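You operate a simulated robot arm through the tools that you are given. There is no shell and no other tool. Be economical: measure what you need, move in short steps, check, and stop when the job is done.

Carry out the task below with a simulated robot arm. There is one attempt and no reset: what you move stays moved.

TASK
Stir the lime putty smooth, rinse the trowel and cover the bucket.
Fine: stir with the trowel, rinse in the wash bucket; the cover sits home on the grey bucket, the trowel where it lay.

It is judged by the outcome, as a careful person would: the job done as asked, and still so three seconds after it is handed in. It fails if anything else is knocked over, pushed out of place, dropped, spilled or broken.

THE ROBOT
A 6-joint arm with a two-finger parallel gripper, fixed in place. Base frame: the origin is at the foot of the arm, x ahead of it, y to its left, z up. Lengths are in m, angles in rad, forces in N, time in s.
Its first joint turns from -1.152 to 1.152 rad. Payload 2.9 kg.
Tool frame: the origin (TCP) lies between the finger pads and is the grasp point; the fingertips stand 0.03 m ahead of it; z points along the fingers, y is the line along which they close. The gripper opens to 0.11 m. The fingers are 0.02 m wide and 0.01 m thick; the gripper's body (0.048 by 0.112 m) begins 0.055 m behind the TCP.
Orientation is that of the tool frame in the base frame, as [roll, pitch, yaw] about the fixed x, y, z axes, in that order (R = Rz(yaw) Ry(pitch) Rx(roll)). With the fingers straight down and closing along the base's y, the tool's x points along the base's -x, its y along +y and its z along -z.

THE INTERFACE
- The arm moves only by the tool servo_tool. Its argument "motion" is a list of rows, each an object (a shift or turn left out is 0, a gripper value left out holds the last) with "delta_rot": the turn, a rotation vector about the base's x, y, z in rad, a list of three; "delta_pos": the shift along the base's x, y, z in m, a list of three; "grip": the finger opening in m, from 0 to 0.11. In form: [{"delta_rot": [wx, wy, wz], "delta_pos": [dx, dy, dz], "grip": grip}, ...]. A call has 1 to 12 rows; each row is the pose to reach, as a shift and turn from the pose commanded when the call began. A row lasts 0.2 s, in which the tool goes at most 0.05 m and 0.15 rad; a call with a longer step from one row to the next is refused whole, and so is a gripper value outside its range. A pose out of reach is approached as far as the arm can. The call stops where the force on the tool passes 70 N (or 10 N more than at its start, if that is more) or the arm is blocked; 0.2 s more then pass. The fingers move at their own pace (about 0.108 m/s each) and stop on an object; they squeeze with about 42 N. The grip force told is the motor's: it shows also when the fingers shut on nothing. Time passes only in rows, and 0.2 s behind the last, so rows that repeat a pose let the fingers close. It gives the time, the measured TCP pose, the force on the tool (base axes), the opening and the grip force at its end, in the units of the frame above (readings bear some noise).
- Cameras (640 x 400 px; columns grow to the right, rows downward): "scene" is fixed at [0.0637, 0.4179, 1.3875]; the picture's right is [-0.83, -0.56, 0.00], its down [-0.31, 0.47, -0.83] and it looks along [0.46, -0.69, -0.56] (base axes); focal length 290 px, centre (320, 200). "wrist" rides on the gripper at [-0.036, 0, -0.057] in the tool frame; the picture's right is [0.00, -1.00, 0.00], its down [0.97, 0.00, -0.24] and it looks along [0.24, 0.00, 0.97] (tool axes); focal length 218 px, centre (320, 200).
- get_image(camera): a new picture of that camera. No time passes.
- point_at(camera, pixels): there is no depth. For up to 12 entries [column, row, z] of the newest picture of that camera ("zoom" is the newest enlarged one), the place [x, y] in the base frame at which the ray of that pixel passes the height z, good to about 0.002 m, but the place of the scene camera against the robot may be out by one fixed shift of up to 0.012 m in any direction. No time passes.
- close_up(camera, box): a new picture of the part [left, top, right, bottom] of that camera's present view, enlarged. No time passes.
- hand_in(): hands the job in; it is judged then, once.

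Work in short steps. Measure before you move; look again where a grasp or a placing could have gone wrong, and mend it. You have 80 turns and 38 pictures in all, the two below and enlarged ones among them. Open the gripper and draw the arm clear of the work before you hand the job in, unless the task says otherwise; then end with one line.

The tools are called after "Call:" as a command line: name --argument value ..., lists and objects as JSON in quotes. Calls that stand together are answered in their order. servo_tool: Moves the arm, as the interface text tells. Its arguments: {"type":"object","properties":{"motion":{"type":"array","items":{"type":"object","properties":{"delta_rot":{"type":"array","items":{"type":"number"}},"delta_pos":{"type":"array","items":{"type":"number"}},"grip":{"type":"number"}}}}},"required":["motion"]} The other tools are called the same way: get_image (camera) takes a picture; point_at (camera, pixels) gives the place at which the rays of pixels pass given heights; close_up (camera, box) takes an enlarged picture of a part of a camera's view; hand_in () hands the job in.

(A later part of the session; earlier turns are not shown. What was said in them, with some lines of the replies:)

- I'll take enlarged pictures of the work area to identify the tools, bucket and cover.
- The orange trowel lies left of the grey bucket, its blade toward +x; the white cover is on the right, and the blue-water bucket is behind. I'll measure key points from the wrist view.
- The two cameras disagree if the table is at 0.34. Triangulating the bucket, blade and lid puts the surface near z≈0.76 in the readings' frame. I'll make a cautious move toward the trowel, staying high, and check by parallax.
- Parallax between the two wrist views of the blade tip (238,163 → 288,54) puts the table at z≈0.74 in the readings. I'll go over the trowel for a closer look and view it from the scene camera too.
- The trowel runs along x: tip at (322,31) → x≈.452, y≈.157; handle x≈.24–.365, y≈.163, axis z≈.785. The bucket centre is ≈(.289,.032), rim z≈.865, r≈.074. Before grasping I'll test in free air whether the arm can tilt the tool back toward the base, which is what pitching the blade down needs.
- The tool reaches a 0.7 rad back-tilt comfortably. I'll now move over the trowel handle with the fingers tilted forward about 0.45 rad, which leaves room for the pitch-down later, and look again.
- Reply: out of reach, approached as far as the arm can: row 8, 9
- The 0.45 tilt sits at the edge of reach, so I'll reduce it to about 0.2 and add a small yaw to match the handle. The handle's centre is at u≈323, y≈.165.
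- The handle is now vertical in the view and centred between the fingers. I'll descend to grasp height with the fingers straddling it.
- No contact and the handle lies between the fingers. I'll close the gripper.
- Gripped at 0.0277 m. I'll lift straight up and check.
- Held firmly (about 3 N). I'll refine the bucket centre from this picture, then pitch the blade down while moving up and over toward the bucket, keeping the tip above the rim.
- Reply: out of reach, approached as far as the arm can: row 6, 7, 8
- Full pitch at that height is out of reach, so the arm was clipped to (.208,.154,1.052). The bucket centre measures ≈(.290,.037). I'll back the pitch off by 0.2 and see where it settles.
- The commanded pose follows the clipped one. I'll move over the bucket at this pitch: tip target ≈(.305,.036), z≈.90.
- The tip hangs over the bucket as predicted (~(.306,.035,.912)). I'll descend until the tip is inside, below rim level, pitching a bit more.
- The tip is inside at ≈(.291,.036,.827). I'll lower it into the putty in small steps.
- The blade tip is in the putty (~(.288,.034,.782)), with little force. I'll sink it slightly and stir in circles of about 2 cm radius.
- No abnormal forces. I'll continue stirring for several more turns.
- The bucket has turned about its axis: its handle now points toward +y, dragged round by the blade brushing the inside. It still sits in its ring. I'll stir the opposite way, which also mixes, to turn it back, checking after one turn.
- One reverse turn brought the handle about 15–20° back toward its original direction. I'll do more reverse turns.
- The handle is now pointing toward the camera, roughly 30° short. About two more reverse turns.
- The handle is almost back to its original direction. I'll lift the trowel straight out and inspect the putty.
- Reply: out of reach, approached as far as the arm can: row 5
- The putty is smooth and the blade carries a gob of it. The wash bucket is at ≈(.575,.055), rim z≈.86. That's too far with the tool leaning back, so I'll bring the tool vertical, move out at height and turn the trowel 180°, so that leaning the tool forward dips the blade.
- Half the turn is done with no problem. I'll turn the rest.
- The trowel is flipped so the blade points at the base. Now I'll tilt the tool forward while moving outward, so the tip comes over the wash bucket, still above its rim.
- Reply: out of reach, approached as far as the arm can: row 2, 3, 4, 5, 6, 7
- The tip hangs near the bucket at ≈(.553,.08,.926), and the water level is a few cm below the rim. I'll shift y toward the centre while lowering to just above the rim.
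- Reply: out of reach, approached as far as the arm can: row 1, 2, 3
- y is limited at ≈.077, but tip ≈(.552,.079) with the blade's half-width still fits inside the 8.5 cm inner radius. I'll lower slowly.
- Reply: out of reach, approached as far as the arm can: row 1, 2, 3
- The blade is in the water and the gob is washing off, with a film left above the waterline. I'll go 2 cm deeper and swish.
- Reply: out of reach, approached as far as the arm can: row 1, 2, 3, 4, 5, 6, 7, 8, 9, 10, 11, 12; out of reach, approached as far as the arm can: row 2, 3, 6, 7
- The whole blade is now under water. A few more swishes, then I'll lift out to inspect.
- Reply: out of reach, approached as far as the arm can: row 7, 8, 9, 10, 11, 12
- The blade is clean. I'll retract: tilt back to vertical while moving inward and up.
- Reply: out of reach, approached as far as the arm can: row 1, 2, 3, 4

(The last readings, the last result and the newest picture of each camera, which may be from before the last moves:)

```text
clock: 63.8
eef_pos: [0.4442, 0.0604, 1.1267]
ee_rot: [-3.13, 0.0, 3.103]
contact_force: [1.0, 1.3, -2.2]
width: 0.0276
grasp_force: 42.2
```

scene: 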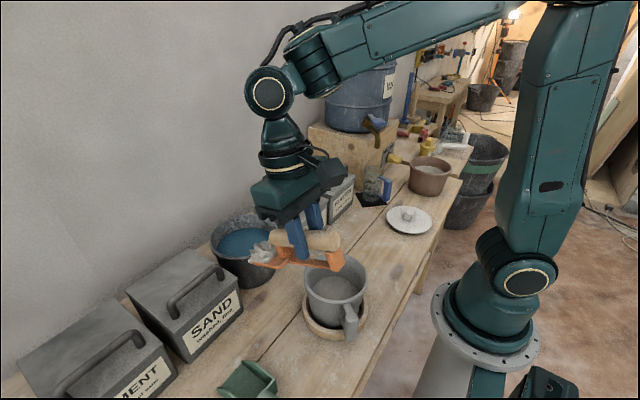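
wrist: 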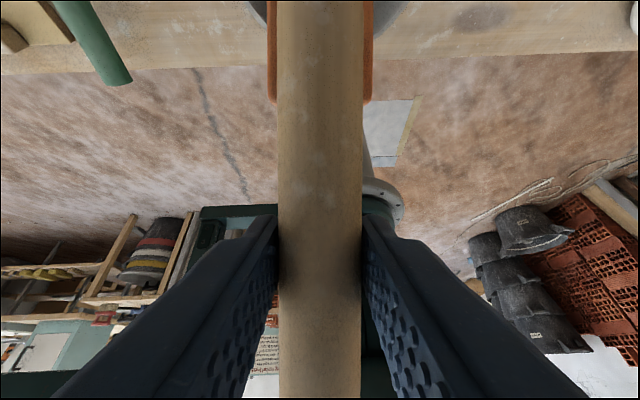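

Orientation is restored. I'll move back above the trowel's original spot at the grasp tilt.

Call:
servo_tool --motion '[{"delta_pos": [-0.03, 0.02, 0.0], "delta_rot": [0, -0.1, 0]}, {"delta_pos": [-0.06, 0.04, 0.0], "delta_rot": [0, -0.202, 0]}, {"delta_pos": [-0.09, 0.06, 0.0], "delta_rot": [0, -0.202, 0]}, {"delta_pos": [-0.12, 0.085, -0.02], "delta_rot": [0, -0.202, 0]}, {"delta_pos": [-0.145, 0.105, -0.05], "delta_rot": [0, -0.202, 0]}, {"delta_pos": [-0.1587, 0.105, -0.09], "delta_rot": [0, -0.202, 0]}, {"delta_pos": [-0.1587, 0.105, -0.13], "delta_rot": [0, -0.202, 0]}, {"delta_pos": [-0.1587, 0.105, -0.177], "delta_rot": [0, -0.202, 0]}, {"delta_pos": [-0.1587, 0.105, -0.22], "delta_rot": [0, -0.202, 0]}, {"delta_pos": [-0.1587, 0.105, -0.26], "delta_rot": [0, -0.202, 0]}]'

Call:
close_up --camera "scene" --box '[210, 230, 390, 380]'

```text
clock: 66.0
eef_pos: [0.2854, 0.1668, 0.8668]
ee_rot: [-3.136, 0.202, 3.104]
contact_force: [0.2, 0.2, -2.1]
width: 0.0277
grasp_force: 42.2
```

```text
2.67 times, centred on (300, 305) of scene
```

zoom: 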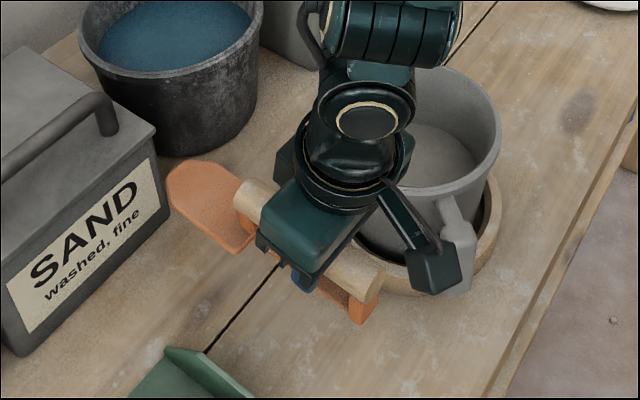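

The trowel hangs level over its old place. I'll lower it to the recorded grasp height.

Call:
servo_tool --motion '[{"delta_pos": [0, -0.001, -0.035]}, {"delta_pos": [0, -0.001, -0.06]}, {"delta_pos": [0, -0.001, -0.068]}, {"delta_pos": [0, -0.001, -0.071]}, {"delta_pos": [0, -0.001, -0.071]}]'

```text
clock: 67.2
eef_pos: [0.2852, 0.166, 0.7957]
ee_rot: [-3.136, 0.203, 3.105]
contact_force: [0.0, 0.2, -2.7]
width: 0.0276
grasp_force: 42.1
```

The tool still carries the trowel's weight (−2.7 N), so I'll lower another 2–3 mm until it rests.

Call:
servo_tool --motion '[{"delta_pos": [0, 0, -0.001]}, {"delta_pos": [0, 0, -0.002]}, {"delta_pos": [0, 0, -0.002]}]'

```text
clock: 68.0
eef_pos: [0.2864, 0.1658, 0.7945]
ee_rot: [-3.136, 0.203, 3.105]
contact_force: [-0.8, -0.8, 9.8]
width: 0.0275
grasp_force: 41.9
```

It touches down (+9.8 N). I'll release to the earlier opening, pausing before rising.

Call:
servo_tool --motion '[{"delta_pos": [0, 0, 0.001], "grip": 0.0275}, {"delta_pos": [0, 0, 0.001], "grip": 0.035}, {"delta_pos": [0, 0, 0.001], "grip": 0.05}, {"delta_pos": [0, 0, 0.001], "grip": 0.05}, {"delta_pos": [-0.001, 0.001, 0.04]}, {"delta_pos": [-0.002, 0.001, 0.08]}, {"delta_pos": [-0.003, 0.001, 0.12]}, {"delta_pos": [-0.003, 0.001, 0.16]}, {"delta_pos": [-0.003, 0.001, 0.2]}, {"delta_pos": [-0.003, 0.001, 0.24]}]'

Call:
get_image --camera "wrist"

```text
clock: 70.2
eef_pos: [0.2831, 0.1671, 1.0345]
ee_rot: [-3.136, 0.201, 3.106]
contact_force: [-0.1, 1.3, -0.4]
width: 0.0497
grasp_force: 0.1
```

```text
3 pictures are left
```

wrist: 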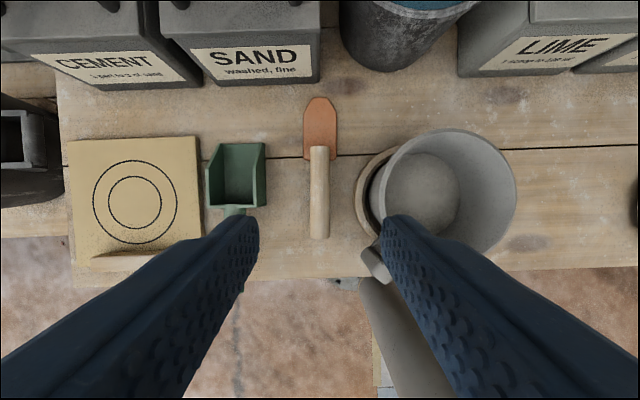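

The trowel is back where it lay, clean. Next the cover: I'll record the bucket rim from this view, then travel across at height to look down on the lid (estimated ≈(.26,-.415)).

Call:
point_at --camera "wrist" --pixels '[[517, 195, 0.865], [447, 129, 0.865], [447, 259, 0.865], [383, 160, 0.865], [461, 195, 0.805], [420, 152, 0.805], [384, 192, 0.805], [321, 98, 0.747], [321, 238, 0.79]]'

Call:
servo_tool --motion '[{"delta_pos": [-0.005, -0.045, 0.0], "delta_rot": [0, 0.1, 0]}, {"delta_pos": [-0.01, -0.09, 0.0], "delta_rot": [0, 0.2, 0]}, {"delta_pos": [-0.015, -0.135, 0.0], "delta_rot": [0, 0.2, 0]}, {"delta_pos": [-0.02, -0.18, 0.0], "delta_rot": [0, 0.2, 0]}, {"delta_pos": [-0.025, -0.225, 0.0], "delta_rot": [0, 0.2, 0]}, {"delta_pos": [-0.03, -0.27, 0.0], "delta_rot": [0, 0.2, 0]}, {"delta_pos": [-0.035, -0.315, 0.0], "delta_rot": [0, 0.2, 0]}, {"delta_pos": [-0.04, -0.36, 0.0], "delta_rot": [0, 0.2, 0]}, {"delta_pos": [-0.045, -0.405, 0.0], "delta_rot": [0, 0.2, 0]}, {"delta_pos": [-0.05, -0.45, 0.0], "delta_rot": [0, 0.2, 0]}, {"delta_pos": [-0.05, -0.495, -0.01], "delta_rot": [0, 0.2, 0]}, {"delta_pos": [-0.05, -0.53, -0.03], "delta_rot": [0, 0.2, 0]}]'

```text
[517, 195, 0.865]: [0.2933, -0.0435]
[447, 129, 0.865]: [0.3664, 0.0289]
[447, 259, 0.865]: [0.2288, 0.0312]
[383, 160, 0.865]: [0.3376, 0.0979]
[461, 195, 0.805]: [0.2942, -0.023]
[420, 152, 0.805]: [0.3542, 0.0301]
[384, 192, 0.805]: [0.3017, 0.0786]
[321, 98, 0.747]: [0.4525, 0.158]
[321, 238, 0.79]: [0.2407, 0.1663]
```

```text
clock: 72.8
eef_pos: [0.2307, -0.3624, 1.0036]
ee_rot: [-3.13, 0.003, 3.104]
contact_force: [-0.3, -0.8, -0.5]
width: 0.0499
grasp_force: 0.1
```

Trowel confirmed in place (tip (.4525,.158)); bucket centre ≈(.292,.031). Now I'll look down at the lid.

Call:
get_image --camera "wrist"

```text
2 pictures are left
```

wrist: 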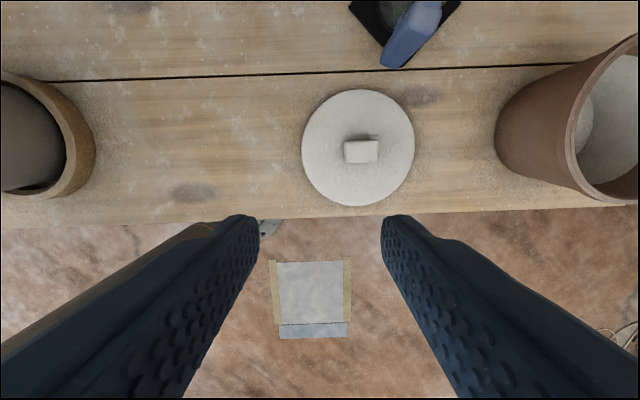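

The knob top is at (361,152) and the disc centre at (358,148), aligned with the fingers. I'll get coordinates.

Call:
point_at --camera "wrist" --pixels '[[361, 152, 0.785], [361, 152, 0.8], [344, 152, 0.785], [378, 152, 0.785], [361, 140, 0.785], [361, 164, 0.785], [302, 147, 0.752], [415, 147, 0.752], [358, 89, 0.752], [358, 206, 0.752], [65, 140, 0.765]]'

Call:
point_at --camera "scene" --pixels '[[410, 207, 0.785], [409.5, 212, 0.785], [409.5, 212, 0.775], [409.1, 219.7, 0.752]]'

```text
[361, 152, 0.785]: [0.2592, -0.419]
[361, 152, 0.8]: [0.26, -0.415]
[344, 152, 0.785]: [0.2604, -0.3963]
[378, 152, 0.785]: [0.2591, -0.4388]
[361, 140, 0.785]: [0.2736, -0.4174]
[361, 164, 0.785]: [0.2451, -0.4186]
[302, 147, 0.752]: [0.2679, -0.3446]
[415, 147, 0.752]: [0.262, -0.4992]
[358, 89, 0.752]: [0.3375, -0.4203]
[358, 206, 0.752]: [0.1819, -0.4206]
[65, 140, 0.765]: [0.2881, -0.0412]
```

```text
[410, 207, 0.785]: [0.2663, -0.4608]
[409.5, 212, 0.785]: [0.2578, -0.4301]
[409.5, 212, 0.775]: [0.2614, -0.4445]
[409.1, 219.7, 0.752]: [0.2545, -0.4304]
```

Lid centre (.261,-.421), knob ≈4.2 cm × 2.8 cm, top z≈.78. It's near the reach limit; I'll approach directly above first.

Call:
servo_tool --motion '[{"delta_pos": [0.01, -0.03, -0.02], "grip": 0.07}, {"delta_pos": [0.02, -0.05, -0.05]}, {"delta_pos": [0.0293, -0.0586, -0.09]}, {"delta_pos": [0.0293, -0.0586, -0.13]}, {"delta_pos": [0.0293, -0.0586, -0.15]}]'

```text
clock: 74.0
eef_pos: [0.2608, -0.4211, 0.854]
ee_rot: [-3.13, 0.003, 3.105]
contact_force: [0.8, 0.0, 0.2]
width: 0.07
grasp_force: 0.1
```

Reachable. I'll descend so the fingertips stop about 5 mm above the disc and close on the knob.

Call:
servo_tool --motion '[{"delta_pos": [-0.001, 0, -0.03]}, {"delta_pos": [-0.001, 0, -0.055]}, {"delta_pos": [-0.001, 0, -0.063]}, {"delta_pos": [-0.001, 0, -0.063], "grip": 0.05}, {"delta_pos": [-0.001, 0, -0.063], "grip": 0.0}, {"delta_pos": [-0.001, 0, -0.063], "grip": 0.0}, {"delta_pos": [-0.001, 0, -0.063], "grip": 0.0}]'

```text
clock: 75.6
eef_pos: [0.2616, -0.4221, 0.7913]
ee_rot: [-3.131, 0.001, 3.105]
contact_force: [-0.4, -0.2, 1.7]
width: 0.0413
grasp_force: 41.7
```

Gripped the knob (0.0413 m). I'll lift, then carry it over toward the bucket in two calls.

Call:
servo_tool --motion '[{"delta_pos": [0, 0, 0.03]}, {"delta_pos": [0, 0.0, 0.07]}, {"delta_pos": [0, 0.0, 0.11]}, {"delta_pos": [0.0, 0.0, 0.15]}, {"delta_pos": [0.0, 0.02, 0.18]}, {"delta_pos": [0.005, 0.06, 0.19]}, {"delta_pos": [0.01, 0.1, 0.19]}, {"delta_pos": [0.01, 0.14, 0.19]}, {"delta_pos": [0.015, 0.18, 0.19]}, {"delta_pos": [0.015, 0.22, 0.19]}, {"delta_pos": [0.02, 0.26, 0.19]}, {"delta_pos": [0.02, 0.3, 0.19]}]'

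Call:
servo_tool --motion '[{"delta_pos": [0.0, 0.04, 0.0]}, {"delta_pos": [0.005, 0.08, 0.0]}, {"delta_pos": [0.01, 0.12, 0.0]}, {"delta_pos": [0.0115, 0.145, 0.0]}, {"delta_pos": [0.0115, 0.152, 0.0]}, {"delta_pos": [0.0115, 0.152, -0.03]}]'

```text
clock: 78.2
eef_pos: [0.2806, -0.1215, 0.9807]
ee_rot: [-3.129, 0.001, 3.105]
contact_force: [0.0, 0.7, -0.2]
width: 0.0416
grasp_force: 42.1
```

```text
clock: 79.6
eef_pos: [0.2935, 0.0301, 0.951]
ee_rot: [-3.13, 0.0, 3.105]
contact_force: [-0.6, 0.2, -0.7]
width: 0.0413
grasp_force: 42.1
```

Above the bucket. I'll use one picture to check lid alignment.

Call:
close_up --camera "scene" --box '[270, 220, 390, 320]'

```text
4.00 times, centred on (330, 270) of scene
```

zoom: 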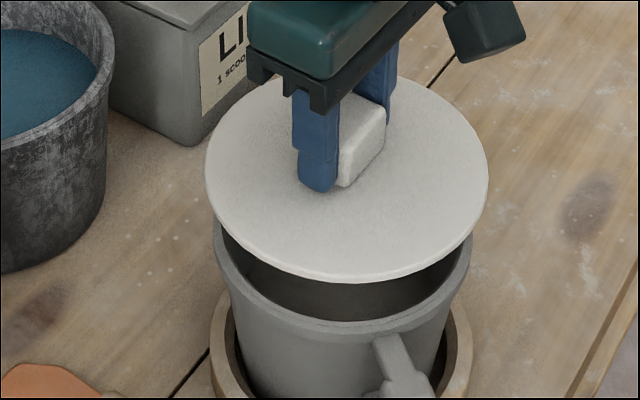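

The lid is well centred laterally; the visual check and averaged rim estimates suggest shifting ~(−.0015,+.003). I'll lower to just above the rim.

Call:
servo_tool --motion '[{"delta_pos": [-0.001, 0.002, -0.015]}, {"delta_pos": [-0.0015, 0.003, -0.028]}, {"delta_pos": [-0.0015, 0.003, -0.034]}, {"delta_pos": [-0.0015, 0.003, -0.036]}]'

Call:
servo_tool --motion '[{"delta_pos": [0, 0, -0.002]}, {"delta_pos": [0, 0, -0.003]}, {"delta_pos": [0, 0, -0.003]}]'

```text
clock: 80.6
eef_pos: [0.2921, 0.0319, 0.9151]
ee_rot: [-3.129, 0.004, 3.105]
contact_force: [1.0, -0.1, 1.0]
width: 0.0413
grasp_force: 41.5
```

```text
clock: 81.4
eef_pos: [0.2913, 0.0331, 0.9115]
ee_rot: [-3.131, 0.003, 3.105]
contact_force: [-1.0, -0.6, 0.2]
width: 0.0411
grasp_force: 42.1
```

No contact yet. I'll step down further in small increments.

Call:
servo_tool --motion '[{"delta_pos": [0, 0, -0.001]}, {"delta_pos": [0, 0, -0.002]}, {"delta_pos": [0, 0, -0.002]}]'

Call:
servo_tool --motion '[{"delta_pos": [0, 0, -0.001]}, {"delta_pos": [0, 0, -0.002]}, {"delta_pos": [0, 0, -0.002]}]'

```text
clock: 82.2
eef_pos: [0.2906, 0.0339, 0.9094]
ee_rot: [-3.129, 0.002, 3.105]
contact_force: [0.5, -0.1, -0.4]
width: 0.0412
grasp_force: 42.2
```

```text
clock: 83.0
eef_pos: [0.291, 0.0335, 0.9086]
ee_rot: [-3.13, 0.001, 3.105]
contact_force: [0.3, -1.3, -1.1]
width: 0.0412
grasp_force: 42.1
```

Call:
servo_tool --motion '[{"delta_pos": [0, 0, -0.001]}, {"delta_pos": [0, 0, -0.002]}, {"delta_pos": [0, 0, -0.002]}]'

Call:
servo_tool --motion '[{"delta_pos": [0, 0, -0.001]}, {"delta_pos": [0, 0, -0.002]}, {"delta_pos": [0, 0, -0.002]}]'

```text
clock: 83.8
eef_pos: [0.2914, 0.0323, 0.9055]
ee_rot: [-3.129, 0.005, 3.104]
contact_force: [2.8, -2.5, 8.1]
width: 0.0411
grasp_force: 42.0
```

```text
clock: 84.6
eef_pos: [0.2928, 0.0319, 0.9035]
ee_rot: [-3.128, 0.008, 3.103]
contact_force: [6.4, -13.1, 42.1]
width: 0.0413
grasp_force: 42.4
```

Contact at z≈.906 with a side force toward (+x,−y), suggesting a seat is centring it that way. I'll raise slightly, shift ~2 mm that way and lower again.

Call:
servo_tool --motion '[{"delta_pos": [0, 0, 0.004]}, {"delta_pos": [0.0015, -0.0025, 0.004]}, {"delta_pos": [0.0015, -0.0025, 0.002]}, {"delta_pos": [0.0015, -0.0025, 0.001]}, {"delta_pos": [0.0015, -0.0025, 0.0]}]'

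```text
clock: 85.8
eef_pos: [0.2935, 0.0313, 0.9052]
ee_rot: [-3.13, 0.001, 3.106]
contact_force: [-4.5, 0.4, 14.5]
width: 0.0414
grasp_force: 42.4
```

Side force mostly vanished. I'll adjust x by −1 mm and press gently to see whether it settles lower.

Call:
servo_tool --motion '[{"delta_pos": [-0.0008, 0, 0.001]}, {"delta_pos": [-0.0008, 0, 0.0]}, {"delta_pos": [-0.0008, 0, -0.001]}, {"delta_pos": [-0.0008, 0, -0.001]}]'

```text
clock: 86.8
eef_pos: [0.292, 0.031, 0.9051]
ee_rot: [-3.131, 0.007, 3.105]
contact_force: [-6.4, -0.3, 40.1]
width: 0.0414
grasp_force: 42.6
```

It's firm and level at z≈.905 with almost no sideways force: seated. I'll unload, open and rise straight up, then check.

Call:
servo_tool --motion '[{"delta_pos": [0, 0, 0.0015]}, {"delta_pos": [0, 0, 0.0015], "grip": 0.05}, {"delta_pos": [0, 0, 0.0015], "grip": 0.07}, {"delta_pos": [0, 0, 0.0015], "grip": 0.07}, {"delta_pos": [0, 0, 0.03]}, {"delta_pos": [0, 0, 0.07]}, {"delta_pos": [0, 0, 0.12]}, {"delta_pos": [0, 0, 0.17]}, {"delta_pos": [0, -0.03, 0.2]}, {"delta_pos": [0, -0.07, 0.22]}, {"delta_pos": [0, -0.11, 0.22]}, {"delta_pos": [0, -0.15, 0.22]}]'

Call:
close_up --camera "scene" --box '[230, 220, 390, 340]'

```text
clock: 89.4
eef_pos: [0.2913, -0.1185, 1.1235]
ee_rot: [-3.128, 0.002, 3.106]
contact_force: [-1.0, -0.1, 0.0]
width: 0.0699
grasp_force: 0.0
```

```text
3.33 times, centred on (310, 280) of scene
```

zoom: 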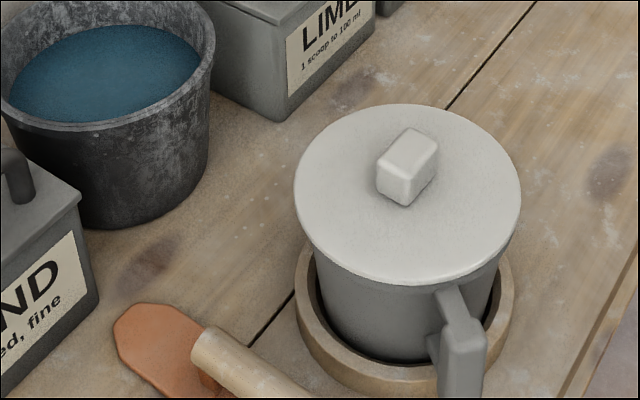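

The lid sits level and centred on the grey bucket, the trowel is in place and clean, and the arm is clear. I'm handing in.

Call:
hand_in

```text
The job is handed in.
```

The putty is stirred smooth, the trowel is rinsed and back where it lay, and the cover sits level on the grey bucket. The stirring turned the grey bucket in its ring; I turned it back to within about 10° of where it stood.
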